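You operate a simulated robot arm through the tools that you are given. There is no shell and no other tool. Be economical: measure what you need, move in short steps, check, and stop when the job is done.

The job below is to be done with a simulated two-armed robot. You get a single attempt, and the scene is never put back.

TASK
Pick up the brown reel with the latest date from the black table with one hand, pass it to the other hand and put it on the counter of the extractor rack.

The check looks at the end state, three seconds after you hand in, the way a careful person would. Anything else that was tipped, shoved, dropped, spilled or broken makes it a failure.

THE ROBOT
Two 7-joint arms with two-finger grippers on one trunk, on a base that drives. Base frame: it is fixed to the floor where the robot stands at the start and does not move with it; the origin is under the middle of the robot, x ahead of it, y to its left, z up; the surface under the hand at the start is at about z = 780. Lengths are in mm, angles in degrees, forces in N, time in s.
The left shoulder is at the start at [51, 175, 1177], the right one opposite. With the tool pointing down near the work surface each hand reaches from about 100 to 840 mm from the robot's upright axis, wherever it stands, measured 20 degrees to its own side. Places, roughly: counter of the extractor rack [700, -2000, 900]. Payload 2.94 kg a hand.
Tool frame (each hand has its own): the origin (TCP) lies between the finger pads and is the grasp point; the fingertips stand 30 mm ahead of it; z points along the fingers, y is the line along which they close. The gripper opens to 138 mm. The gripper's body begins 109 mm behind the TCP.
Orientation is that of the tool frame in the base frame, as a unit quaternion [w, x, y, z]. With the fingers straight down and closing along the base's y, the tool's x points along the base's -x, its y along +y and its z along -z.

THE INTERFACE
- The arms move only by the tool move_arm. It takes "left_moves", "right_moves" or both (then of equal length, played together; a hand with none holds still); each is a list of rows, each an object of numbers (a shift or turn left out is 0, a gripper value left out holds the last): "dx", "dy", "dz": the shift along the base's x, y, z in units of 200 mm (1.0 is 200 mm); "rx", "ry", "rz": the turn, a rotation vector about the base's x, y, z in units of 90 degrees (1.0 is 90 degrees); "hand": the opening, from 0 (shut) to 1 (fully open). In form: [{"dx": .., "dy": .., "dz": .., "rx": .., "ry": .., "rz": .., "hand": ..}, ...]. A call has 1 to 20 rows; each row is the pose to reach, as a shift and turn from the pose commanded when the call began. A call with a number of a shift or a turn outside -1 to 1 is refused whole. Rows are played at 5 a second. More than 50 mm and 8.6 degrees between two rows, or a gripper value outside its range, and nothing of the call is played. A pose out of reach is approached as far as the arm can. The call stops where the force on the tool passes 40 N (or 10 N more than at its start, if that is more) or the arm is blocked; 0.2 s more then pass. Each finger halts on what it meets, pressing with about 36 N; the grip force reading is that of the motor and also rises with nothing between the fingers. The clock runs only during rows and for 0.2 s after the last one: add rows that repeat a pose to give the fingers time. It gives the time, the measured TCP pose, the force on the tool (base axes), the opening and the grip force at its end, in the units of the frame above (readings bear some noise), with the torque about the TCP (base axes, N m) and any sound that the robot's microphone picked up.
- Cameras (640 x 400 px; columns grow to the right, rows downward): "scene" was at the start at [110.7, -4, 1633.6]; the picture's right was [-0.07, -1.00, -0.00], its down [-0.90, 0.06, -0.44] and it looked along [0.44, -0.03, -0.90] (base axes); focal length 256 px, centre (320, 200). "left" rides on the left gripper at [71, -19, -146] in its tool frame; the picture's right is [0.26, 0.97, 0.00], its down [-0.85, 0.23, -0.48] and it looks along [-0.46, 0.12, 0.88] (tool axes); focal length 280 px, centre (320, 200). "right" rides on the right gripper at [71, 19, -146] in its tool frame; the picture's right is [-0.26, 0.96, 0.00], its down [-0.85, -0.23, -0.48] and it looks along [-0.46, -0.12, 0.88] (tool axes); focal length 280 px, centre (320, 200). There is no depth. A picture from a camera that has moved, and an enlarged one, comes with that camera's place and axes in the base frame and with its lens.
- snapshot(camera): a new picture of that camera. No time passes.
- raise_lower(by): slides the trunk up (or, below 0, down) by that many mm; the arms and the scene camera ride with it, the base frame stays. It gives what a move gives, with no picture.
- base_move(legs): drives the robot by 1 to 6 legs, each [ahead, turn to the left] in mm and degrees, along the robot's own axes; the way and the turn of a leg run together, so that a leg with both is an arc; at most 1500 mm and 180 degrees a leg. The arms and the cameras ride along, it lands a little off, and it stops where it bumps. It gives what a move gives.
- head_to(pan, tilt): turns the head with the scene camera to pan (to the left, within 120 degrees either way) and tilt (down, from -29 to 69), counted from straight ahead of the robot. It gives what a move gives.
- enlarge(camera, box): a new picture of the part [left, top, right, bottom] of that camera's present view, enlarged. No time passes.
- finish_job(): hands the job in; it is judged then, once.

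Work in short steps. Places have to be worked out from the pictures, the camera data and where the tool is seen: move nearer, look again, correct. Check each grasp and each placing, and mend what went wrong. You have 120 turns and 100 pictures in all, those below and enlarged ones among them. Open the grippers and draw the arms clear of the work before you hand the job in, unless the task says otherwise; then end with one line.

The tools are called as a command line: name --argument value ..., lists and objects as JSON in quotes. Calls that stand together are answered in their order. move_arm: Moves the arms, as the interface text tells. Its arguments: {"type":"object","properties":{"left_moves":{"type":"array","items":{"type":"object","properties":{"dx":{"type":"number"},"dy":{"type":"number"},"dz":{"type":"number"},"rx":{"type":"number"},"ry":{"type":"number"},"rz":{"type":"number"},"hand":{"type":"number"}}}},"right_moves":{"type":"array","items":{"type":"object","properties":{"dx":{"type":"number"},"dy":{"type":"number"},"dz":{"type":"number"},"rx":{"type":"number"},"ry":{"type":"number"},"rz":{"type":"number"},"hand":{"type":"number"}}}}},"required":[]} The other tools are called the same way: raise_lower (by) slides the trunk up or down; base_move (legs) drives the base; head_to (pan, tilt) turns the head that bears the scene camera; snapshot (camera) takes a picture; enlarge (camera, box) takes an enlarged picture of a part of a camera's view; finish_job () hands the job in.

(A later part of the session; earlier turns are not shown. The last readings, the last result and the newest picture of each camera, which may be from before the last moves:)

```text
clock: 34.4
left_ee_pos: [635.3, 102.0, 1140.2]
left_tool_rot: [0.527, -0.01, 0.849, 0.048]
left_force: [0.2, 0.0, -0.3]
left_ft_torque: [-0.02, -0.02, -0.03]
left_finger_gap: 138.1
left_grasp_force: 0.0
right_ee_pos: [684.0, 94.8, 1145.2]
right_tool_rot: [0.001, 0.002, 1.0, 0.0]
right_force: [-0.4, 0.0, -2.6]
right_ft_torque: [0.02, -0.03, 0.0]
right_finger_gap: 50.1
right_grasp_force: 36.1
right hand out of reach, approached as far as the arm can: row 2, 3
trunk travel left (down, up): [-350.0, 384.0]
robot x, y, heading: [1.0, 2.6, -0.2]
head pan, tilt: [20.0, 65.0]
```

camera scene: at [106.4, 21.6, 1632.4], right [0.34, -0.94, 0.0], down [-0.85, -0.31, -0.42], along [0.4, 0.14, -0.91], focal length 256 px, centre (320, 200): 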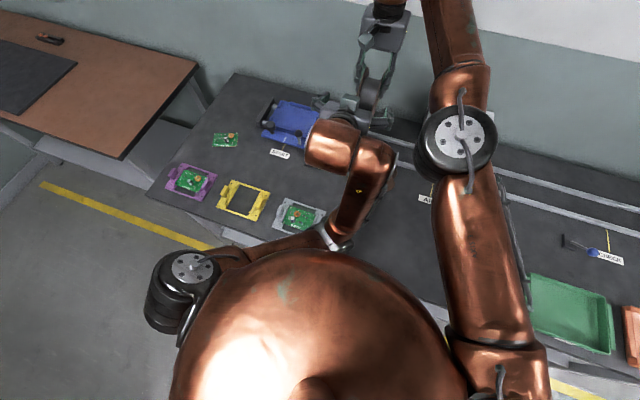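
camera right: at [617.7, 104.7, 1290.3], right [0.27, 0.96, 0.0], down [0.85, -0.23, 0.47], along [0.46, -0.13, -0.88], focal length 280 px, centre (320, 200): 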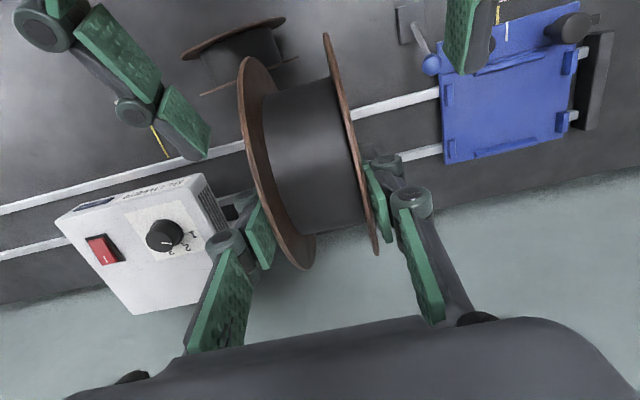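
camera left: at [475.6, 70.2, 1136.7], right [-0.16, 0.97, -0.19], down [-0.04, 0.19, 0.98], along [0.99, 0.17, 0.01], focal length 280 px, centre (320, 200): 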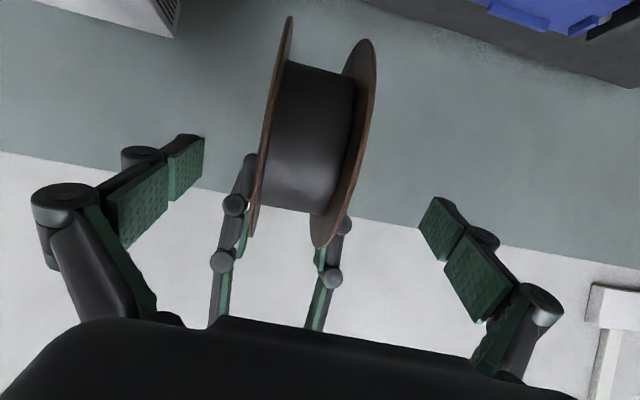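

Left has crept a little (yaw ≈4°). Instead of forcing it, I match the right hand to it: yaw +4° and up 8 mm.

move_arm --right_moves '[{"rz": 0.02, "dz": 0.02}, {"rz": 0.043, "dz": 0.04}, {"rz": 0.043, "dz": 0.04}]'

snapshot --camera "left"

snapshot --camera "right"

```text
clock: 35.1
left_ee_pos: [634.0, 101.4, 1137.8]
left_tool_rot: [0.526, -0.01, 0.849, 0.049]
left_force: [-0.1, -0.3, 0.4]
left_ft_torque: [0.0, 0.01, 0.01]
left_finger_gap: 138.3
left_grasp_force: 0.1
right_ee_pos: [683.3, 95.5, 1154.1]
right_tool_rot: [0.0, -0.032, 0.999, 0.0]
right_force: [-0.1, 0.3, -2.9]
right_ft_torque: [0.02, 0.01, 0.02]
right_finger_gap: 49.8
right_grasp_force: 35.8
right hand out of reach, approached as far as the arm can: row 2
trunk travel left (down, up): [-350.0, 384.0]
robot x, y, heading: [-0.0, 2.5, 0.2]
head pan, tilt: [20.0, 65.0]
```

```text
66 pictures are left
camera left: at [474.2, 70.8, 1137.4], right [-0.18, 0.97, -0.16], down [-0.06, 0.15, 0.99], along [0.98, 0.19, 0.03], focal length 280 px, centre (320, 200)
```

left: 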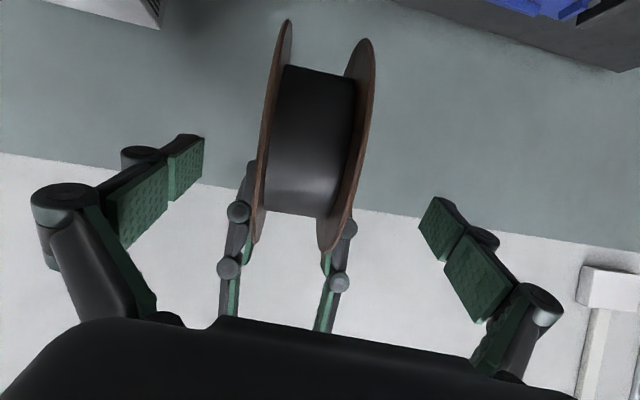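

```text
65 pictures are left
camera right: at [612.4, 108.2, 1298.5], right [0.2, 0.98, 0.0], down [0.86, -0.18, 0.48], along [0.47, -0.09, -0.88], focal length 280 px, centre (320, 200)
```

right: 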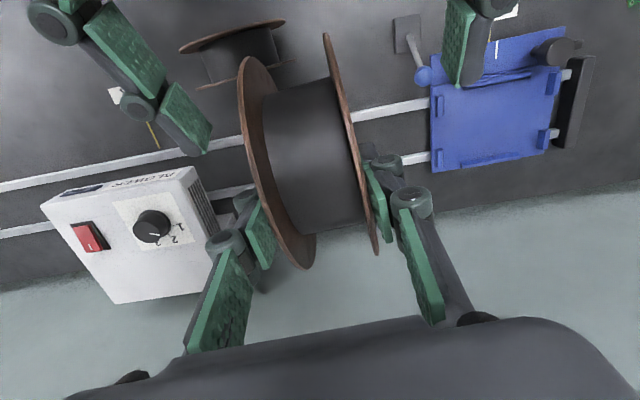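

Geometry matches: left TCP sits 58 mm from the reel's centre. I close the left fingers slowly.

move_arm --left_moves '[{"hand": 0.8}, {"hand": 0.65}, {"hand": 0.55}, {"hand": 0.5}, {"hand": 0.45}, {"hand": 0.4}, {"hand": 0.35}, {"hand": 0.3}, {"hand": 0.2}, {"hand": 0}, {"hand": 0}, {"hand": 0}]'

snapshot --camera "left"

snapshot --camera "right"

```text
clock: 37.6
left_ee_pos: [635.7, 98.5, 1136.7]
left_tool_rot: [0.525, -0.004, 0.85, 0.047]
left_force: [-9.3, -17.0, -2.5]
left_ft_torque: [-1.04, 0.46, -0.33]
left_finger_gap: 50.9
left_grasp_force: 31.8
right_ee_pos: [683.9, 101.1, 1155.1]
right_tool_rot: [0.004, -0.034, 0.999, 0.009]
right_force: [10.2, 18.0, 2.5]
right_ft_torque: [1.32, -0.44, -0.5]
right_finger_gap: 50.5
right_grasp_force: 36.4
trunk travel left (down, up): [-350.0, 384.0]
robot x, y, heading: [-0.7, 1.5, -0.0]
head pan, tilt: [20.0, 65.0]
stopped in row 12 (left hand): the force on the tool passed its limit at 43 N (the readings are from after the stop); the commanded pose is now the measured one
```

```text
64 pictures are left
camera left: at [474.9, 69.4, 1137.0], right [-0.17, 0.97, -0.16], down [-0.06, 0.15, 0.99], along [0.98, 0.18, 0.03], focal length 280 px, centre (320, 200)
```

left: 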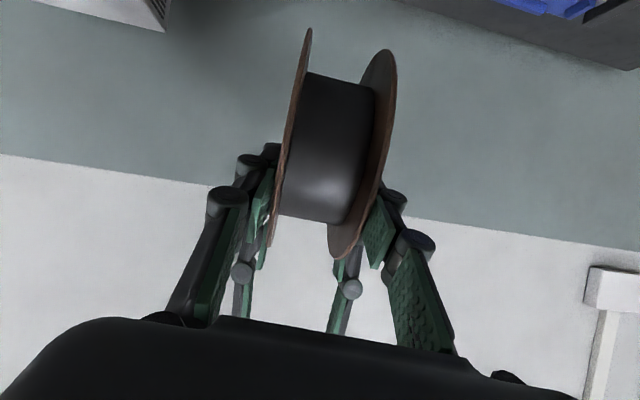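

```text
63 pictures are left
camera right: at [611.4, 112.2, 1300.5], right [0.19, 0.98, 0.02], down [0.86, -0.18, 0.48], along [0.47, -0.08, -0.88], focal length 280 px, centre (320, 200)
```

right: 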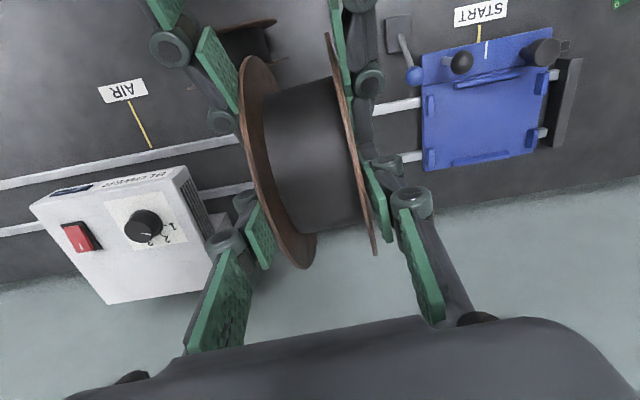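

Both hands hold the reel (left gap 50.9). I let the left grip settle briefly, relieving the sideways strain with the right.

move_arm --left_moves '[{"hand": 0}, {"hand": 0}, {"hand": 0}]' --right_moves '[{"dy": 0.02}, {"dy": 0.03}, {"dy": 0.03}]'

```text
clock: 38.4
left_ee_pos: [636.1, 99.2, 1136.9]
left_tool_rot: [0.527, -0.006, 0.848, 0.049]
left_force: [-25.6, -19.4, -3.8]
left_ft_torque: [-1.18, 0.08, -0.35]
left_finger_gap: 50.6
left_grasp_force: 35.9
right_ee_pos: [683.2, 102.9, 1154.5]
right_tool_rot: [0.005, -0.033, 0.999, 0.007]
right_force: [25.9, 20.2, 4.2]
right_ft_torque: [1.53, -0.27, -0.52]
right_finger_gap: 50.6
right_grasp_force: 35.3
right hand out of reach, approached as far as the arm can: row 2, 3
trunk travel left (down, up): [-350.0, 384.0]
robot x, y, heading: [4.1, -0.2, 0.1]
head pan, tilt: [20.0, 65.0]
```

Left grip is firm (36 N). I now open the right hand.

move_arm --right_moves '[{"hand": 0.5}, {"hand": 0.7}, {"hand": 1}, {"hand": 1}, {"hand": 1}, {"hand": 1}, {"hand": 1}, {"hand": 1}]'

snapshot --camera "left"

```text
clock: 40.2
left_ee_pos: [635.3, 100.8, 1136.1]
left_tool_rot: [0.526, -0.005, 0.849, 0.049]
left_force: [0.3, -0.6, 0.3]
left_ft_torque: [0.0, 0.08, -0.01]
left_finger_gap: 49.8
left_grasp_force: 36.2
right_ee_pos: [681.9, 101.7, 1154.4]
right_tool_rot: [0.002, -0.034, 0.999, 0.004]
right_force: [-0.9, 0.3, 0.1]
right_ft_torque: [0.02, 0.0, 0.0]
right_finger_gap: 138.1
right_grasp_force: 0.0
trunk travel left (down, up): [-350.0, 384.0]
robot x, y, heading: [-0.3, 0.7, 0.1]
head pan, tilt: [20.0, 65.0]
```

```text
62 pictures are left
camera left: at [475.1, 71.0, 1135.8], right [-0.18, 0.97, -0.16], down [-0.06, 0.15, 0.99], along [0.98, 0.18, 0.03], focal length 280 px, centre (320, 200)
```

left: 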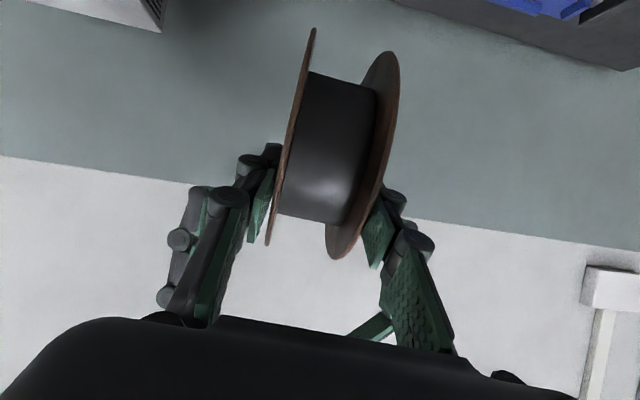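

Left alone holds the reel. I raise the right hand clear.

move_arm --right_moves '[{"dz": 0.15}, {"dz": 0.3}, {"dz": 0.45}, {"dz": 0.6}, {"dz": 0.6}]'

snapshot --camera "right"

```text
clock: 41.4
left_ee_pos: [637.0, 101.8, 1135.3]
left_tool_rot: [0.526, -0.006, 0.849, 0.048]
left_force: [0.9, 1.0, -0.2]
left_ft_torque: [-0.07, 0.11, -0.02]
left_finger_gap: 50.1
left_grasp_force: 35.8
right_ee_pos: [644.0, 88.7, 1260.9]
right_tool_rot: [0.002, -0.034, 0.999, 0.004]
right_force: [1.9, 0.8, -0.4]
right_ft_torque: [-0.05, 0.08, 0.0]
right_finger_gap: 138.3
right_grasp_force: 0.0
right hand out of reach, approached as far as the arm can: row 1, 2, 3, 4, 5
trunk travel left (down, up): [-350.0, 384.0]
robot x, y, heading: [1.2, 1.8, 0.2]
head pan, tilt: [20.0, 65.0]
```

```text
61 pictures are left
camera right: at [572.7, 101.0, 1407.3], right [0.2, 0.98, 0.01], down [0.86, -0.18, 0.48], along [0.47, -0.08, -0.88], focal length 280 px, centre (320, 200)
```

right: 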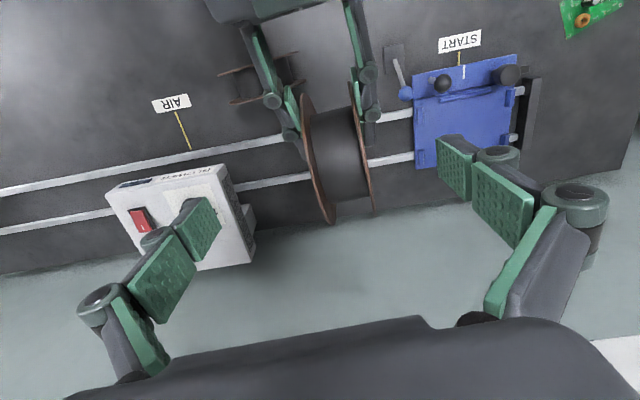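

Right is clear above. I withdraw it sideways to its own side.

move_arm --right_moves '[{"dy": -0.2}, {"dy": -0.4}, {"dy": -0.6}, {"dy": -0.8}, {"dy": -1.0}, {"dy": -1.0, "dx": -0.2}, {"dy": -1.0, "dx": -0.4}, {"dy": -1.0, "dx": -0.6}, {"dy": -1.0, "dx": -0.8}, {"dy": -1.0, "dx": -0.8}]'

snapshot --camera "scene"

```text
clock: 43.6
left_ee_pos: [636.3, 101.0, 1136.8]
left_tool_rot: [0.525, -0.006, 0.849, 0.05]
left_force: [-0.4, -0.1, 1.0]
left_ft_torque: [-0.05, 0.06, 0.02]
left_finger_gap: 50.3
left_grasp_force: 35.6
right_ee_pos: [482.0, -113.9, 1262.6]
right_tool_rot: [0.003, -0.033, 0.999, 0.005]
right_force: [0.1, 0.3, 0.1]
right_ft_torque: [-0.05, 0.0, 0.0]
right_finger_gap: 138.1
right_grasp_force: 0.1
trunk travel left (down, up): [-350.0, 384.0]
robot x, y, heading: [1.1, -0.4, 0.2]
head pan, tilt: [20.0, 65.0]
```

```text
60 pictures are left
camera scene: at [106.7, 21.1, 1632.4], right [0.34, -0.94, 0.0], down [-0.85, -0.31, -0.42], along [0.4, 0.14, -0.91], focal length 256 px, centre (320, 200)
```

scene: 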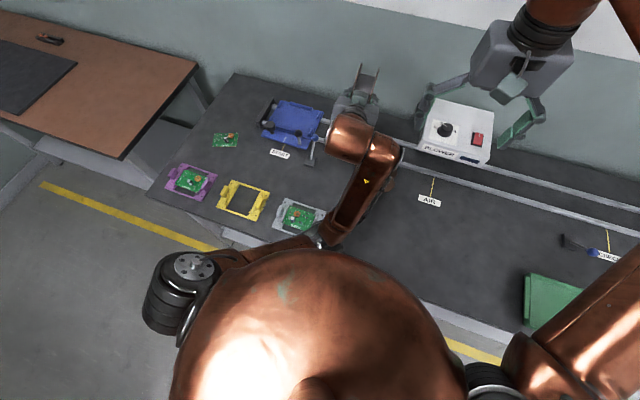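

The hand-over is done. Now I plan the drive: look right and behind, and check the reel in the left hand.

head_to --pan -95 --tilt 35

snapshot --camera "scene"

snapshot --camera "left"

head_to --pan -55 --tilt 25

snapshot --camera "scene"

```text
clock: 45.5
left_ee_pos: [636.8, 100.2, 1136.8]
left_tool_rot: [0.526, -0.006, 0.849, 0.05]
left_force: [0.4, 0.5, -0.8]
left_ft_torque: [0.04, 0.08, -0.01]
left_finger_gap: 50.1
left_grasp_force: 36.4
right_ee_pos: [482.3, -114.2, 1262.7]
right_tool_rot: [0.002, -0.034, 0.999, 0.006]
right_force: [0.7, 0.2, -0.2]
right_ft_torque: [-0.01, 0.01, 0.02]
right_finger_gap: 138.2
right_grasp_force: 0.0
trunk travel left (down, up): [-350.0, 384.0]
robot x, y, heading: [-1.7, 1.4, 0.0]
head pan, tilt: [-95.0, 35.0]
```

```text
59 pictures are left
camera scene: at [41.7, -87.5, 1672.3], right [-1.0, 0.09, 0.0], down [0.05, 0.57, -0.82], along [-0.07, -0.82, -0.57], focal length 256 px, centre (320, 200)
```

scene: 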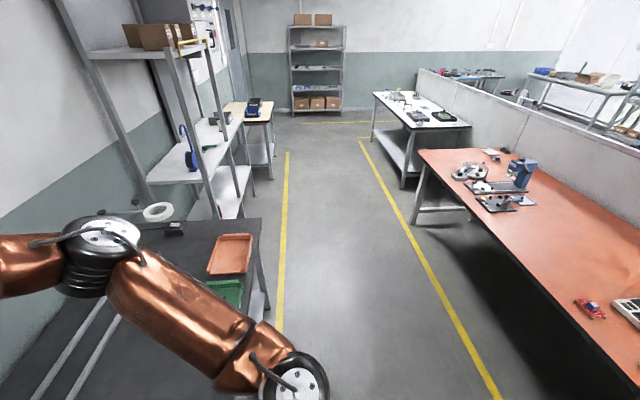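

```text
58 pictures are left
camera left: at [475.1, 70.7, 1136.0], right [-0.18, 0.97, -0.16], down [-0.06, 0.15, 0.99], along [0.98, 0.18, 0.03], focal length 280 px, centre (320, 200)
```

left: 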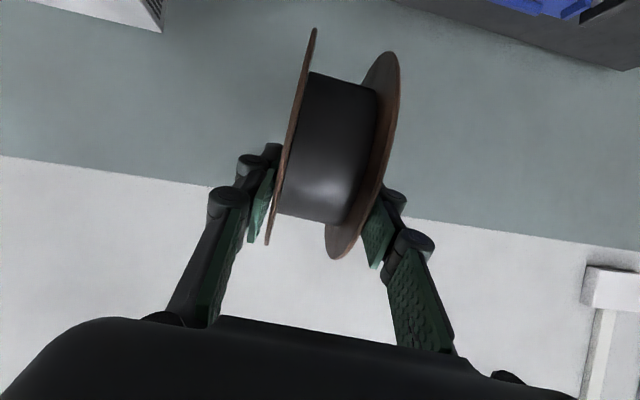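

```text
clock: 46.6
left_ee_pos: [635.9, 100.6, 1136.6]
left_tool_rot: [0.526, -0.006, 0.849, 0.05]
left_force: [0.4, 0.0, 0.4]
left_ft_torque: [-0.03, 0.06, 0.01]
left_finger_gap: 50.3
left_grasp_force: 35.8
right_ee_pos: [482.6, -114.4, 1263.9]
right_tool_rot: [0.002, -0.034, 0.999, 0.006]
right_force: [-0.8, -0.2, 0.4]
right_ft_torque: [-0.01, 0.0, 0.01]
right_finger_gap: 138.0
right_grasp_force: 0.0
trunk travel left (down, up): [-350.0, 384.0]
robot x, y, heading: [-3.4, 1.3, 0.2]
head pan, tilt: [-55.0, 25.0]
```

```text
57 pictures are left
camera scene: at [102.0, -75.3, 1688.0], right [-0.82, -0.57, 0.0], down [-0.24, 0.35, -0.91], along [0.52, -0.74, -0.42], focal length 256 px, centre (320, 200)
```

scene: 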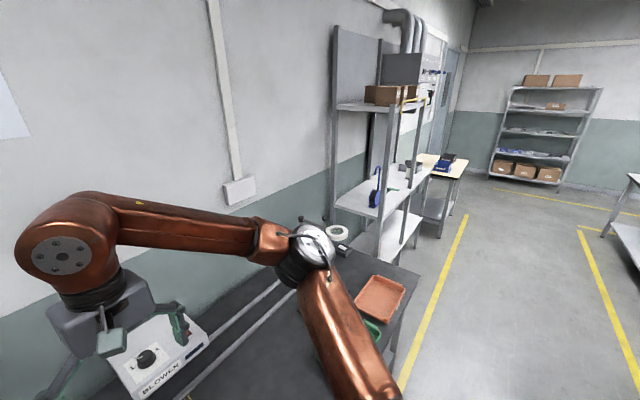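

The reel is firmly in the left hand; the aisle (x≈-1000…230) is free. I back up 350 mm first.

base_move --legs '[[-350, 0]]'

```text
clock: 48.9
left_ee_pos: [284.3, 99.5, 1135.7]
left_tool_rot: [0.527, -0.004, 0.849, 0.049]
left_force: [-0.8, 0.1, -0.7]
left_ft_torque: [-0.02, 0.12, 0.01]
left_finger_gap: 50.1
left_grasp_force: 36.2
right_ee_pos: [132.2, -114.8, 1264.1]
right_tool_rot: [0.002, -0.033, 0.999, 0.005]
right_force: [-1.6, -0.1, 0.6]
right_ft_torque: [-0.04, -0.01, 0.02]
right_finger_gap: 137.8
right_grasp_force: 0.0
trunk travel left (down, up): [-350.0, 384.0]
robot x, y, heading: [-352.4, 1.2, -0.2]
head pan, tilt: [-55.0, 25.0]
```

Backed up cleanly. I turn right and drive along the aisle, then face the rack.

base_move --legs '[[0, -90], [1000, 0], [1000, 0]]'

head_to --pan 70 --tilt 30

snapshot --camera "scene"

```text
clock: 62.7
left_ee_pos: [-253.5, -2650.9, 1136.2]
left_tool_rot: [0.407, 0.599, 0.601, -0.339]
left_force: [-0.3, -1.0, -2.2]
left_ft_torque: [0.08, 0.01, 0.01]
left_finger_gap: 50.2
left_grasp_force: 35.3
right_ee_pos: [-466.7, -2495.8, 1262.8]
right_tool_rot: [0.006, 0.687, 0.726, 0.002]
right_force: [-0.3, -0.7, -0.5]
right_ft_torque: [0.03, 0.02, -0.02]
right_finger_gap: 137.9
right_grasp_force: 0.0
trunk travel left (down, up): [-350.0, 384.0]
robot x, y, heading: [-353.6, -2011.8, -90.6]
head pan, tilt: [-55.0, 25.0]
```

```text
clock: 64.7
left_ee_pos: [-252.9, -2651.3, 1136.7]
left_tool_rot: [0.406, 0.599, 0.601, -0.339]
left_force: [0.2, 0.4, -2.3]
left_ft_torque: [0.1, 0.04, 0.0]
left_finger_gap: 50.3
left_grasp_force: 36.3
right_ee_pos: [-467.1, -2495.4, 1264.1]
right_tool_rot: [0.005, 0.687, 0.727, 0.002]
right_force: [-0.7, -0.4, 0.3]
right_ft_torque: [0.0, 0.01, -0.01]
right_finger_gap: 138.0
right_grasp_force: 0.0
trunk travel left (down, up): [-350.0, 384.0]
robot x, y, heading: [-350.8, -2013.1, -90.4]
head pan, tilt: [70.0, 30.0]
```

```text
56 pictures are left
camera scene: at [-262.9, -2092.7, 1680.1], right [-0.35, -0.94, 0.0], down [-0.47, 0.18, -0.87], along [0.81, -0.3, -0.5], focal length 256 px, centre (320, 200)
```

scene: 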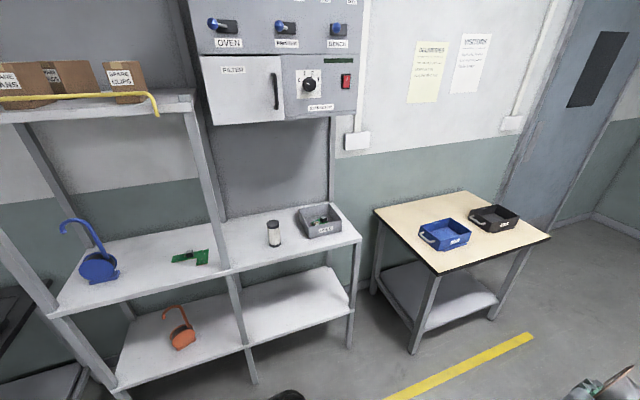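

The counter (z≈900, x 575–1030) has a free stretch between the blue tool (y≈-1500) and the circuit board (y≈-1850), about y≈-1690. I reverse 225 mm and turn to face the rack.

base_move --legs '[[-225, 0], [0, 90.4]]'

head_to --pan 5 --tilt 42

snapshot --camera "scene"

```text
clock: 70.3
left_ee_pos: [289.4, -1682.0, 1137.0]
left_tool_rot: [0.527, -0.007, 0.848, 0.051]
left_force: [0.3, -0.5, -2.6]
left_ft_torque: [-0.02, 0.12, -0.01]
left_finger_gap: 50.3
left_grasp_force: 36.2
right_ee_pos: [137.0, -1899.3, 1262.7]
right_tool_rot: [0.002, -0.035, 0.999, 0.006]
right_force: [-0.1, 0.0, -0.5]
right_ft_torque: [0.01, 0.0, 0.01]
right_finger_gap: 138.2
right_grasp_force: 0.1
trunk travel left (down, up): [-350.0, 384.0]
robot x, y, heading: [-348.5, -1789.4, 0.4]
head pan, tilt: [70.0, 30.0]
```

```text
clock: 71.7
left_ee_pos: [289.1, -1682.7, 1136.8]
left_tool_rot: [0.527, -0.008, 0.848, 0.051]
left_force: [0.5, 0.1, -3.2]
left_ft_torque: [-0.02, 0.11, 0.03]
left_finger_gap: 49.9
left_grasp_force: 36.1
right_ee_pos: [138.1, -1898.6, 1263.1]
right_tool_rot: [0.002, -0.035, 0.999, 0.005]
right_force: [-0.7, 0.0, 0.4]
right_ft_torque: [0.0, -0.01, -0.02]
right_finger_gap: 138.2
right_grasp_force: 0.0
trunk travel left (down, up): [-350.0, 384.0]
robot x, y, heading: [-345.7, -1790.7, 0.4]
head pan, tilt: [5.0, 42.0]
```

```text
55 pictures are left
camera scene: at [-213.2, -1779.4, 1661.8], right [0.09, -1.0, 0.0], down [-0.67, -0.06, -0.74], along [0.74, 0.07, -0.67], focal length 256 px, centre (320, 200)
```

scene: 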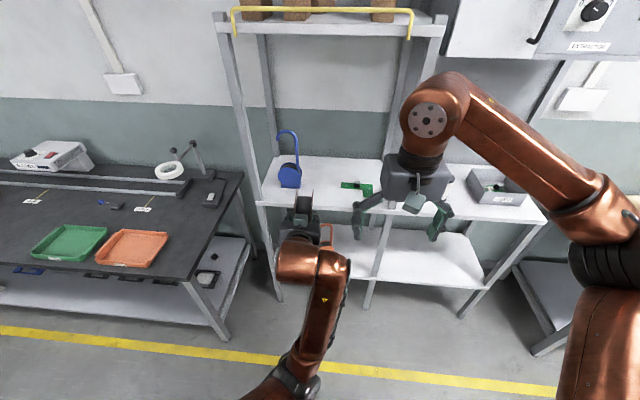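

Free span on the counter is about y -1609…-1794. Reel axis is tilted ≈4.5°; I level it by a small turn of the left hand while still clear of the rack.

move_arm --left_moves '[{"rx": -0.025, "dx": 0.03}, {"rx": -0.05, "dx": 0.06}, {"rx": -0.05, "dx": 0.06}]'

snapshot --camera "left"

```text
clock: 72.5
left_ee_pos: [303.2, -1675.6, 1137.3]
left_tool_rot: [0.527, -0.03, 0.849, 0.027]
left_force: [0.0, -0.2, -1.9]
left_ft_torque: [0.01, 0.11, 0.0]
left_finger_gap: 50.3
left_grasp_force: 36.0
right_ee_pos: [138.0, -1898.9, 1263.4]
right_tool_rot: [0.003, -0.037, 0.999, 0.006]
right_force: [0.1, 0.0, 0.3]
right_ft_torque: [0.01, -0.01, 0.0]
right_finger_gap: 138.3
right_grasp_force: 0.0
trunk travel left (down, up): [-350.0, 384.0]
robot x, y, heading: [-347.1, -1785.6, 0.2]
head pan, tilt: [5.0, 42.0]
```

```text
54 pictures are left
camera left: at [143.1, -1708.5, 1137.6], right [-0.19, 0.96, -0.22], down [-0.07, 0.21, 0.97], along [0.98, 0.2, 0.02], focal length 280 px, centre (320, 200)
```

left: 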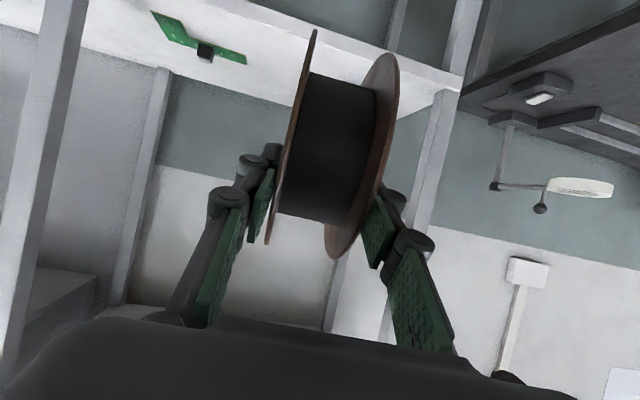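

Level now. Reel centre ≈ (351,-1672,1109). A 1.5° right turn plus ~314 mm ahead should bring it to ≈ (665,-1697), still 130 mm above the counter; I go 200 mm first and look.

base_move --legs '[[0, -1.5], [200, 0]]'

head_to --pan 8 --tilt 50

snapshot --camera "scene"

snapshot --camera "left"

```text
clock: 74.4
left_ee_pos: [496.4, -1700.7, 1146.8]
left_tool_rot: [0.535, -0.016, 0.845, 0.018]
left_force: [-1.3, -0.7, -1.4]
left_ft_torque: [-0.02, 0.1, 0.0]
left_finger_gap: 49.9
left_grasp_force: 35.8
right_ee_pos: [323.8, -1918.2, 1268.8]
right_tool_rot: [0.008, -0.022, 1.0, 0.005]
right_force: [-0.5, -0.3, 0.2]
right_ft_torque: [0.02, -0.19, 0.02]
right_finger_gap: 138.2
right_grasp_force: 0.0
trunk travel left (down, up): [-350.0, 384.0]
robot x, y, heading: [-145.9, -1792.0, -1.7]
head pan, tilt: [5.0, 42.0]
```

```text
clock: 75.1
left_ee_pos: [502.4, -1700.1, 1141.8]
left_tool_rot: [0.532, -0.017, 0.846, 0.021]
left_force: [0.5, 0.7, -2.2]
left_ft_torque: [0.01, 0.07, 0.0]
left_finger_gap: 50.2
left_grasp_force: 36.4
right_ee_pos: [329.7, -1918.9, 1265.7]
right_tool_rot: [0.006, -0.022, 1.0, 0.006]
right_force: [0.7, 0.3, 0.6]
right_ft_torque: [0.02, 0.03, 0.01]
right_finger_gap: 138.2
right_grasp_force: 0.1
trunk travel left (down, up): [-350.0, 384.0]
robot x, y, heading: [-144.2, -1791.3, -1.4]
head pan, tilt: [8.0, 50.0]
```

```text
53 pictures are left
camera scene: at [-18.3, -1784.3, 1650.4], right [0.11, -0.99, 0.0], down [-0.76, -0.09, -0.64], along [0.64, 0.07, -0.77], focal length 256 px, centre (320, 200)
```

scene: 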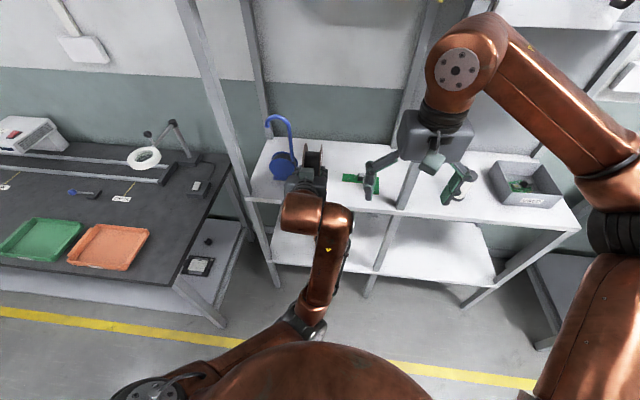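

```text
52 pictures are left
camera left: at [342.3, -1727.0, 1141.0], right [-0.16, 0.96, -0.22], down [-0.07, 0.21, 0.97], along [0.98, 0.17, 0.03], focal length 280 px, centre (320, 200)
```

left: 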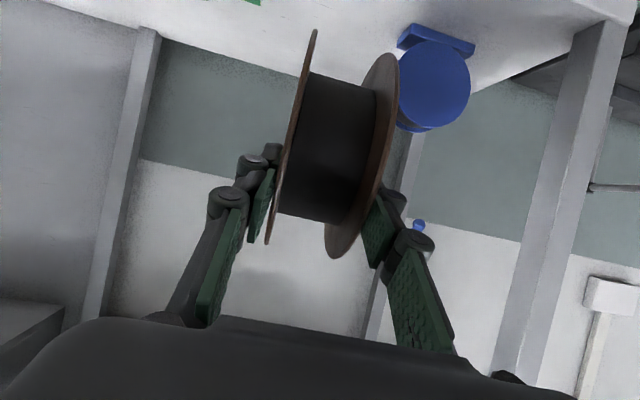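

Reel centre ≈ (550,-1697,1114): blue tool edge at y≈-1590, board edge at y≈-1796, so the lane is right. I drive 115 mm more.

base_move --legs '[[115, 0]]'

snapshot --camera "left"

snapshot --camera "scene"

```text
clock: 76.3
left_ee_pos: [610.5, -1704.1, 1149.4]
left_tool_rot: [0.536, -0.016, 0.844, 0.02]
left_force: [-0.9, 0.3, -1.5]
left_ft_torque: [0.0, 0.16, 0.0]
left_finger_gap: 50.2
left_grasp_force: 35.9
right_ee_pos: [434.7, -1921.9, 1272.0]
right_tool_rot: [0.01, -0.022, 1.0, 0.006]
right_force: [-1.6, 0.4, 1.3]
right_ft_torque: [0.01, -0.2, 0.03]
right_finger_gap: 138.1
right_grasp_force: 0.0
trunk travel left (down, up): [-350.0, 384.0]
robot x, y, heading: [-30.8, -1799.5, -1.7]
head pan, tilt: [8.0, 50.0]
```

```text
51 pictures are left
camera left: at [448.8, -1730.9, 1146.0], right [-0.16, 0.96, -0.22], down [-0.08, 0.21, 0.97], along [0.98, 0.17, 0.05], focal length 280 px, centre (320, 200)
```

left: 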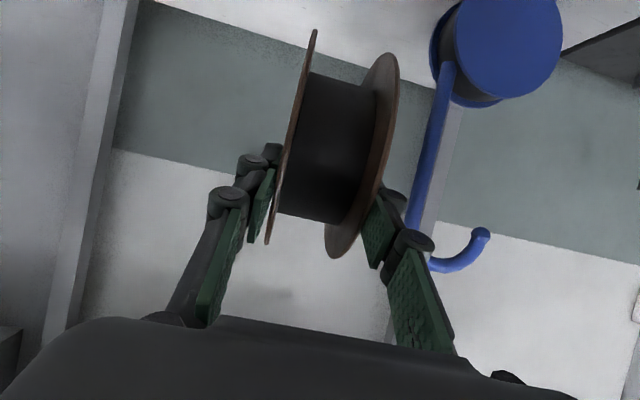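

```text
50 pictures are left
camera scene: at [87.7, -1787.5, 1651.4], right [0.11, -0.99, 0.0], down [-0.76, -0.09, -0.65], along [0.64, 0.07, -0.76], focal length 256 px, centre (320, 200)
```

scene: 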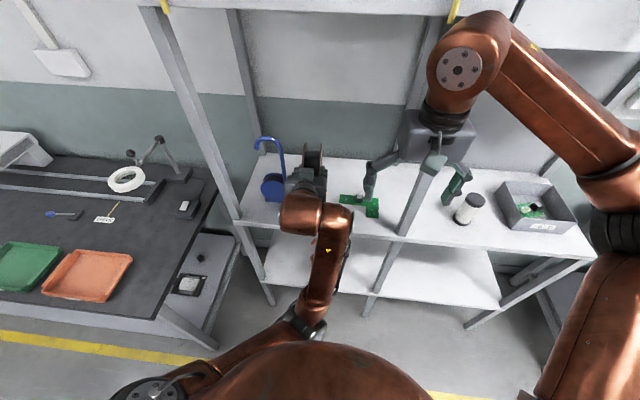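

Reel is over the counter at ≈(661,-1701), clear of the blue tool. I lower the trunk 90 mm.

raise_lower --by -90

snapshot --camera "left"

enlarge --camera "scene" --box '[200, 100, 440, 250]'

```text
clock: 77.6
left_ee_pos: [619.1, -1687.6, 1058.8]
left_tool_rot: [0.54, -0.018, 0.84, 0.039]
left_force: [-0.4, 0.3, -1.5]
left_ft_torque: [-0.02, 0.13, 0.0]
left_finger_gap: 50.3
left_grasp_force: 35.4
right_ee_pos: [440.9, -1921.9, 1181.1]
right_tool_rot: [0.009, -0.022, 1.0, 0.006]
right_force: [-0.8, -0.4, 0.5]
right_ft_torque: [0.01, -0.06, -0.02]
right_finger_gap: 138.1
right_grasp_force: 0.0
trunk travel left (down, up): [-260.0, 474.0]
robot x, y, heading: [-26.5, -1794.0, -1.8]
head pan, tilt: [8.0, 50.0]
```

```text
49 pictures are left
camera left: at [458.1, -1719.6, 1053.5], right [-0.18, 0.96, -0.19], down [-0.1, 0.18, 0.98], along [0.98, 0.2, 0.06], focal length 280 px, centre (320, 200)
```

left: 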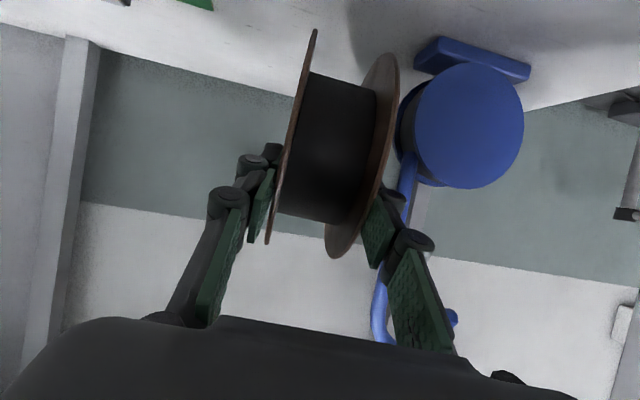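

```text
2.67 times, centred on (320, 175) of scene
camera zoom: at [150.0, -1789.2, 1558.8], right [0.11, -0.99, 0.0], down [-0.76, -0.09, -0.64], along [0.64, 0.07, -0.77], focal length 682 px, centre (320, 267)
```

zoom: 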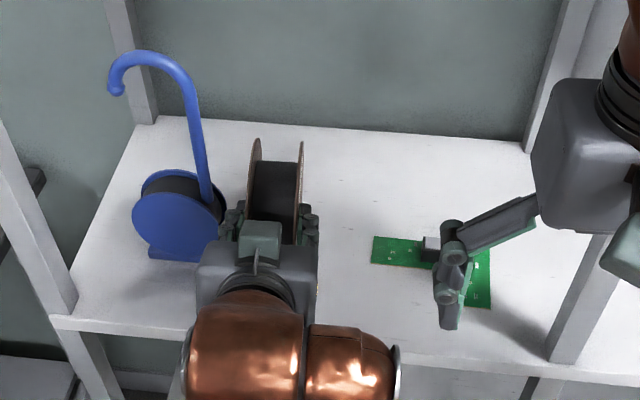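

The left hand drifted ~16 mm toward the blue tool; a gap of ~45 mm remains. I turn the base 1.5° right to re-centre, still ~40 mm above the counter.

base_move --legs '[[0, -1.5]]'

snapshot --camera "left"

```text
clock: 78.3
left_ee_pos: [622.8, -1705.2, 1059.2]
left_tool_rot: [0.54, -0.009, 0.841, 0.032]
left_force: [-0.2, -0.3, -2.5]
left_ft_torque: [-0.01, 0.12, 0.01]
left_finger_gap: 50.0
left_grasp_force: 35.6
right_ee_pos: [437.4, -1935.1, 1179.5]
right_tool_rot: [0.008, -0.01, 1.0, 0.005]
right_force: [0.7, -0.1, -1.0]
right_ft_torque: [0.02, -0.03, 0.01]
right_finger_gap: 138.0
right_grasp_force: 0.0
trunk travel left (down, up): [-260.0, 474.0]
robot x, y, heading: [-27.5, -1792.4, -3.2]
head pan, tilt: [8.0, 50.0]
```

```text
47 pictures are left
camera left: at [460.9, -1732.9, 1053.9], right [-0.16, 0.97, -0.2], down [-0.09, 0.18, 0.98], along [0.98, 0.17, 0.06], focal length 280 px, centre (320, 200)
```

left: 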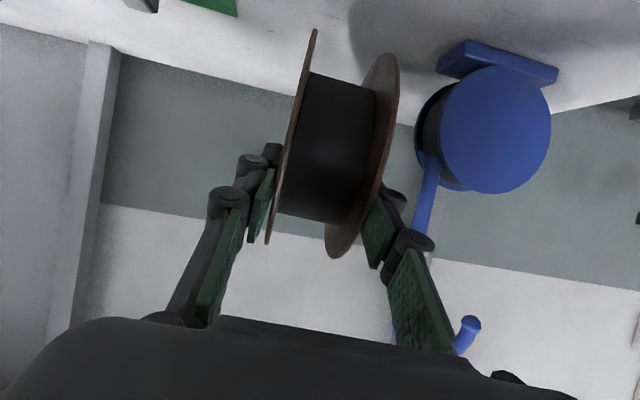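

Re-centred (y≈-1703). I level the remaining 2.5° tilt and lower 30 mm with the arm, watching the force.

move_arm --left_moves '[{"rx": -0.014}, {"rx": -0.028}, {"rx": -0.028, "dz": -0.05}, {"rx": -0.028, "dz": -0.1}, {"rx": -0.028, "dz": -0.15}, {"rx": -0.028, "dz": -0.15}]'

snapshot --camera "left"

```text
clock: 79.9
left_ee_pos: [630.5, -1683.4, 1048.4]
left_tool_rot: [0.558, -0.024, 0.829, 0.041]
left_force: [0.0, 0.2, -2.3]
left_ft_torque: [0.0, 0.07, -0.02]
left_finger_gap: 50.2
left_grasp_force: 35.6
right_ee_pos: [437.7, -1934.5, 1178.1]
right_tool_rot: [0.008, -0.008, 1.0, 0.006]
right_force: [-0.6, 0.0, 0.0]
right_ft_torque: [-0.02, 0.03, 0.01]
right_finger_gap: 138.0
right_grasp_force: 0.0
trunk travel left (down, up): [-260.0, 474.0]
robot x, y, heading: [-31.0, -1797.2, -3.2]
head pan, tilt: [8.0, 50.0]
stopped in row 6 (left hand): the arm was blocked; the commanded pose is now the measured one
```

```text
46 pictures are left
camera left: at [470.4, -1715.7, 1035.3], right [-0.18, 0.96, -0.2], down [-0.14, 0.18, 0.97], along [0.97, 0.21, 0.1], focal length 280 px, centre (320, 200)
```

left: 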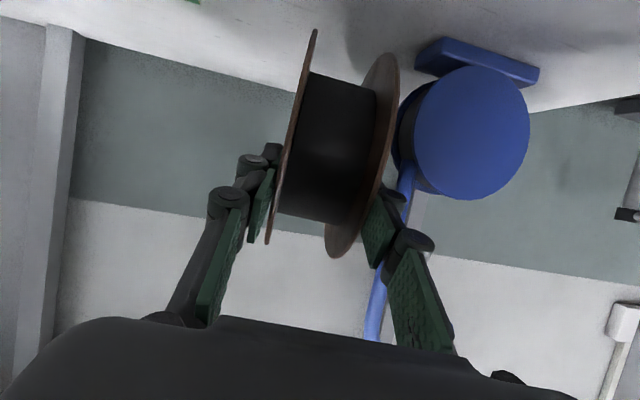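

The left forearm is tight against the body, pushing the hand aside when lowered. I'll back the base 100 mm and extend the arm forward to gain room.

base_move --legs '[[-100, 0]]'

move_arm --left_moves '[{"dx": 0.1}, {"dx": 0.2}, {"dx": 0.3, "dy": -0.02}, {"dx": 0.4, "dy": -0.05}, {"dx": 0.45, "dy": -0.08}, {"dx": 0.45, "dy": -0.1}, {"dx": 0.45, "dy": -0.1}]'

snapshot --camera "left"

```text
clock: 81.1
left_ee_pos: [555.8, -1676.1, 1037.5]
left_tool_rot: [0.55, -0.025, 0.834, 0.046]
left_force: [-1.5, 0.5, -1.6]
left_ft_torque: [-0.01, 0.08, -0.1]
left_finger_gap: 50.1
left_grasp_force: 36.0
right_ee_pos: [365.7, -1929.7, 1170.9]
right_tool_rot: [-0.004, -0.008, 1.0, 0.008]
right_force: [-1.1, 0.7, -0.1]
right_ft_torque: [-0.03, -0.19, -0.06]
right_finger_gap: 138.0
right_grasp_force: 0.0
trunk travel left (down, up): [-260.0, 474.0]
robot x, y, heading: [-128.8, -1791.5, -3.0]
head pan, tilt: [8.0, 50.0]
```

```text
clock: 81.7
left_ee_pos: [502.2, -1656.7, 1087.5]
left_tool_rot: [0.593, -0.033, 0.803, 0.054]
left_force: [1.5, -0.1, -3.4]
left_ft_torque: [-0.01, 0.06, 0.02]
left_finger_gap: 50.3
left_grasp_force: 36.0
right_ee_pos: [260.7, -1931.1, 1196.2]
right_tool_rot: [0.044, -0.007, 0.999, -0.001]
right_force: [1.9, 0.4, -0.6]
right_ft_torque: [0.0, 0.2, 0.01]
right_finger_gap: 138.0
right_grasp_force: 0.0
trunk travel left (down, up): [-260.0, 474.0]
robot x, y, heading: [-128.9, -1789.5, -2.8]
head pan, tilt: [8.0, 50.0]
stopped in row 3 (right hand): the arm was blocked; the commanded pose is now the measured one
```

```text
45 pictures are left
camera left: at [345.7, -1693.4, 1061.0], right [-0.19, 0.96, -0.2], down [-0.23, 0.16, 0.96], along [0.96, 0.23, 0.19], focal length 280 px, centre (320, 200)
```

left: 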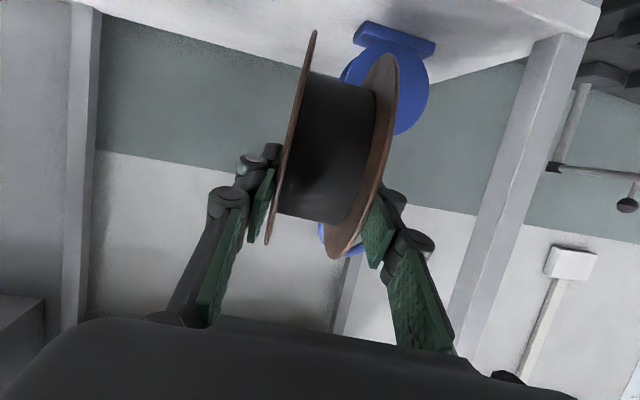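

The readings suggest the whole body rocked backward (right hand pitched 5°). I take a still look before anything else.

head_to --pan 0 --tilt 45

snapshot --camera "scene"

```text
clock: 82.4
left_ee_pos: [527.2, -1661.5, 1075.6]
left_tool_rot: [0.58, -0.03, 0.812, 0.051]
left_force: [-0.4, 1.0, -2.3]
left_ft_torque: [-0.02, 0.09, -0.07]
left_finger_gap: 50.1
left_grasp_force: 35.7
right_ee_pos: [287.3, -1927.8, 1191.3]
right_tool_rot: [0.031, -0.007, 0.999, 0.002]
right_force: [0.6, 0.0, -0.3]
right_ft_torque: [0.01, -0.06, -0.05]
right_finger_gap: 138.0
right_grasp_force: 0.1
trunk travel left (down, up): [-260.0, 474.0]
robot x, y, heading: [-128.1, -1794.8, -3.2]
head pan, tilt: [0.0, 45.0]
```

```text
44 pictures are left
camera scene: at [95.1, -1801.3, 1564.1], right [-0.05, -1.0, 0.0], down [-0.72, 0.04, -0.69], along [0.69, -0.04, -0.72], focal length 256 px, centre (320, 200)
```

scene: 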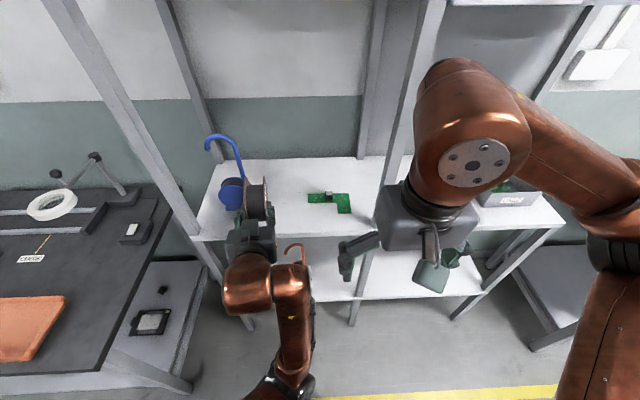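

Let me let it settle and re-read.

head_to --pan 0 --tilt 50

head_to --pan 0 --tilt 45

snapshot --camera "right"

```text
clock: 83.1
left_ee_pos: [525.2, -1665.3, 1069.5]
left_tool_rot: [0.577, -0.029, 0.814, 0.051]
left_force: [0.2, 0.2, -1.7]
left_ft_torque: [-0.01, 0.09, -0.01]
left_finger_gap: 50.3
left_grasp_force: 36.3
right_ee_pos: [286.2, -1928.2, 1191.5]
right_tool_rot: [0.031, -0.005, 1.0, 0.002]
right_force: [-0.3, 0.4, 0.8]
right_ft_torque: [0.01, 0.05, -0.01]
right_finger_gap: 138.0
right_grasp_force: 0.1
trunk travel left (down, up): [-260.0, 474.0]
robot x, y, heading: [-126.7, -1790.6, -2.8]
head pan, tilt: [0.0, 50.0]
```

```text
clock: 83.7
left_ee_pos: [518.0, -1665.3, 1074.8]
left_tool_rot: [0.582, -0.03, 0.811, 0.05]
left_force: [0.5, 0.0, -2.1]
left_ft_torque: [-0.03, 0.12, -0.01]
left_finger_gap: 50.4
left_grasp_force: 36.1
right_ee_pos: [278.9, -1927.7, 1193.6]
right_tool_rot: [0.034, -0.006, 0.999, 0.002]
right_force: [-0.5, -0.3, 1.3]
right_ft_torque: [0.01, -0.06, 0.03]
right_finger_gap: 137.9
right_grasp_force: 0.0
trunk travel left (down, up): [-260.0, 474.0]
robot x, y, heading: [-125.5, -1793.2, -3.0]
head pan, tilt: [0.0, 45.0]
```

```text
43 pictures are left
camera right: at [197.7, -1911.6, 1333.6], right [0.25, 0.97, 0.02], down [0.82, -0.22, 0.53], along [0.52, -0.11, -0.85], focal length 280 px, centre (320, 200)
```

right: 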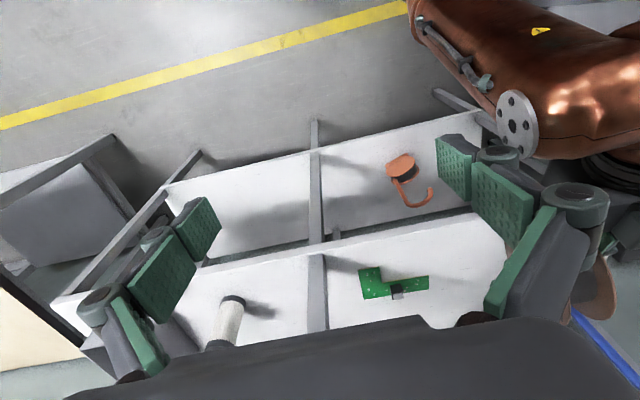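

The posture looks distorted after the trunk lowering (shoulders forward, arms squeezed). I raise the trunk back 90 mm, lifting the reel clear of the counter, and re-read everything.

raise_lower --by 90

snapshot --camera "scene"

```text
clock: 85.0
left_ee_pos: [523.4, -1646.0, 1177.3]
left_tool_rot: [0.593, -0.031, 0.801, 0.074]
left_force: [0.0, 0.1, -2.3]
left_ft_torque: [-0.05, 0.11, 0.0]
left_finger_gap: 49.9
left_grasp_force: 35.4
right_ee_pos: [279.3, -1928.1, 1283.5]
right_tool_rot: [0.033, -0.007, 0.999, 0.002]
right_force: [0.3, 0.5, -0.9]
right_ft_torque: [0.02, 0.03, 0.0]
right_finger_gap: 137.9
right_grasp_force: 0.0
trunk travel left (down, up): [-350.0, 384.0]
robot x, y, heading: [-128.6, -1791.8, -3.0]
head pan, tilt: [0.0, 45.0]
```

```text
42 pictures are left
camera scene: at [3.2, -1796.7, 1657.2], right [-0.05, -1.0, 0.0], down [-0.71, 0.04, -0.71], along [0.71, -0.04, -0.71], focal length 256 px, centre (320, 200)
```

scene: 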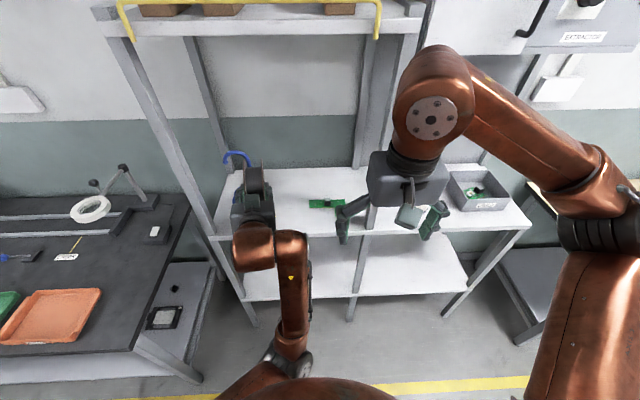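

Explanation: after a base move the body sways for a moment, and the arm move started mid-sway. Reel is still firmly held. I back off another 100 mm and let it settle before extending the left arm.

base_move --legs '[[-50, 0], [-50, 0]]'

head_to --pan 0 --tilt 52

head_to --pan 5 --tilt 45

```text
clock: 86.4
left_ee_pos: [428.9, -1638.9, 1172.1]
left_tool_rot: [0.589, -0.03, 0.803, 0.078]
left_force: [2.2, 0.8, -4.3]
left_ft_torque: [0.0, -0.02, 0.08]
left_finger_gap: 50.3
left_grasp_force: 36.2
right_ee_pos: [184.6, -1924.6, 1280.6]
right_tool_rot: [0.031, -0.005, 1.0, 0.003]
right_force: [1.3, -0.1, -1.2]
right_ft_torque: [0.02, 0.33, 0.03]
right_finger_gap: 137.8
right_grasp_force: 0.0
trunk travel left (down, up): [-350.0, 384.0]
robot x, y, heading: [-221.9, -1783.0, -3.1]
head pan, tilt: [0.0, 45.0]
```

```text
clock: 87.1
left_ee_pos: [406.7, -1636.9, 1186.6]
left_tool_rot: [0.598, -0.031, 0.797, 0.081]
left_force: [-1.5, -1.2, -1.5]
left_ft_torque: [-0.01, 0.17, 0.01]
left_finger_gap: 50.2
left_grasp_force: 35.7
right_ee_pos: [160.8, -1923.1, 1289.3]
right_tool_rot: [0.042, -0.006, 0.999, 0.002]
right_force: [-1.8, 0.2, 1.2]
right_ft_torque: [-0.08, -0.2, 0.01]
right_finger_gap: 138.2
right_grasp_force: 0.0
trunk travel left (down, up): [-350.0, 384.0]
robot x, y, heading: [-227.3, -1784.1, -2.7]
head pan, tilt: [0.0, 52.0]
```

```text
clock: 87.8
left_ee_pos: [421.3, -1636.5, 1176.0]
left_tool_rot: [0.592, -0.029, 0.801, 0.08]
left_force: [0.1, -0.7, -1.8]
left_ft_torque: [-0.04, 0.14, -0.02]
left_finger_gap: 50.4
left_grasp_force: 35.8
right_ee_pos: [176.2, -1923.7, 1283.8]
right_tool_rot: [0.033, -0.007, 0.999, 0.002]
right_force: [-0.6, -0.4, 0.5]
right_ft_torque: [0.0, 0.02, 0.02]
right_finger_gap: 138.1
right_grasp_force: 0.1
trunk travel left (down, up): [-350.0, 384.0]
robot x, y, heading: [-227.5, -1786.0, -3.1]
head pan, tilt: [5.0, 45.0]
```

Settled (small sway only). Now I extend the left arm 150 mm forward, 64 mm right, and straighten it to a 30°-down, level attitude.

move_arm --left_moves '[{"dx": 0.1, "dy": -0.02}, {"dx": 0.2, "dy": -0.05}, {"dx": 0.3, "dy": -0.08, "rx": -0.01, "ry": 0.03, "rz": -0.02}, {"dx": 0.4, "dy": -0.12, "rx": -0.03, "ry": 0.06, "rz": -0.035}, {"dx": 0.5, "dy": -0.18, "rx": -0.045, "ry": 0.09, "rz": -0.05}, {"dx": 0.6, "dy": -0.24, "rx": -0.06, "ry": 0.12, "rz": -0.07}, {"dx": 0.7, "dy": -0.3, "rx": -0.07, "ry": 0.143, "rz": -0.083}, {"dx": 0.75, "dy": -0.32, "rx": -0.07, "ry": 0.143, "rz": -0.083}, {"dx": 0.75, "dy": -0.32, "rx": -0.07, "ry": 0.143, "rz": -0.083}]'

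head_to --pan 5 --tilt 47

snapshot --camera "left"

snapshot --camera "scene"

```text
clock: 89.8
left_ee_pos: [572.2, -1703.1, 1175.3]
left_tool_rot: [0.499, -0.003, 0.867, -0.001]
left_force: [0.7, -0.1, -1.4]
left_ft_torque: [0.02, 0.07, -0.03]
left_finger_gap: 50.2
left_grasp_force: 36.0
right_ee_pos: [178.9, -1924.8, 1283.1]
right_tool_rot: [0.034, -0.006, 0.999, 0.001]
right_force: [0.5, -0.3, -0.4]
right_ft_torque: [-0.01, 0.01, -0.01]
right_finger_gap: 138.0
right_grasp_force: 0.0
trunk travel left (down, up): [-350.0, 384.0]
robot x, y, heading: [-230.5, -1782.8, -2.7]
head pan, tilt: [5.0, 45.0]
```

```text
clock: 90.4
left_ee_pos: [572.2, -1701.8, 1174.9]
left_tool_rot: [0.499, -0.002, 0.867, -0.001]
left_force: [0.5, -0.1, -2.5]
left_ft_torque: [-0.02, 0.12, -0.03]
left_finger_gap: 50.4
left_grasp_force: 35.8
right_ee_pos: [178.9, -1923.8, 1283.7]
right_tool_rot: [0.033, -0.005, 0.999, 0.002]
right_force: [0.0, 0.1, 0.2]
right_ft_torque: [-0.04, -0.01, -0.01]
right_finger_gap: 137.9
right_grasp_force: 0.1
trunk travel left (down, up): [-350.0, 384.0]
robot x, y, heading: [-225.9, -1788.4, -3.3]
head pan, tilt: [5.0, 47.0]
```

```text
41 pictures are left
camera left: at [409.9, -1722.5, 1186.7], right [-0.13, 0.96, -0.23], down [0.01, 0.23, 0.97], along [0.99, 0.13, -0.05], focal length 280 px, centre (320, 200)
```

left: 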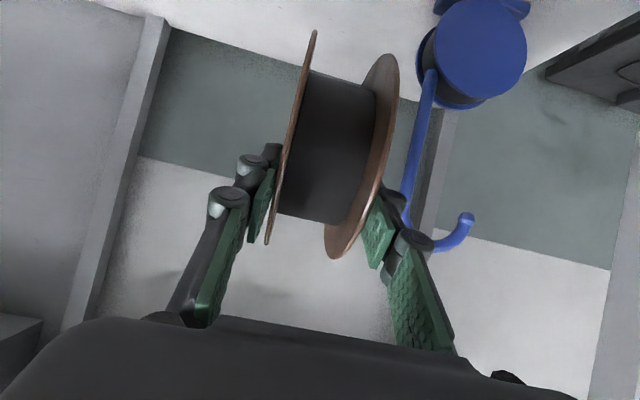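

```text
40 pictures are left
camera scene: at [-98.2, -1784.4, 1654.6], right [0.03, -1.0, 0.0], down [-0.73, -0.03, -0.68], along [0.68, 0.02, -0.73], focal length 256 px, centre (320, 200)
```

scene: 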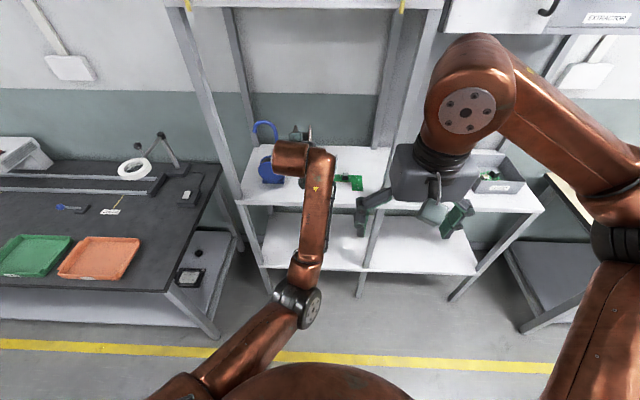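

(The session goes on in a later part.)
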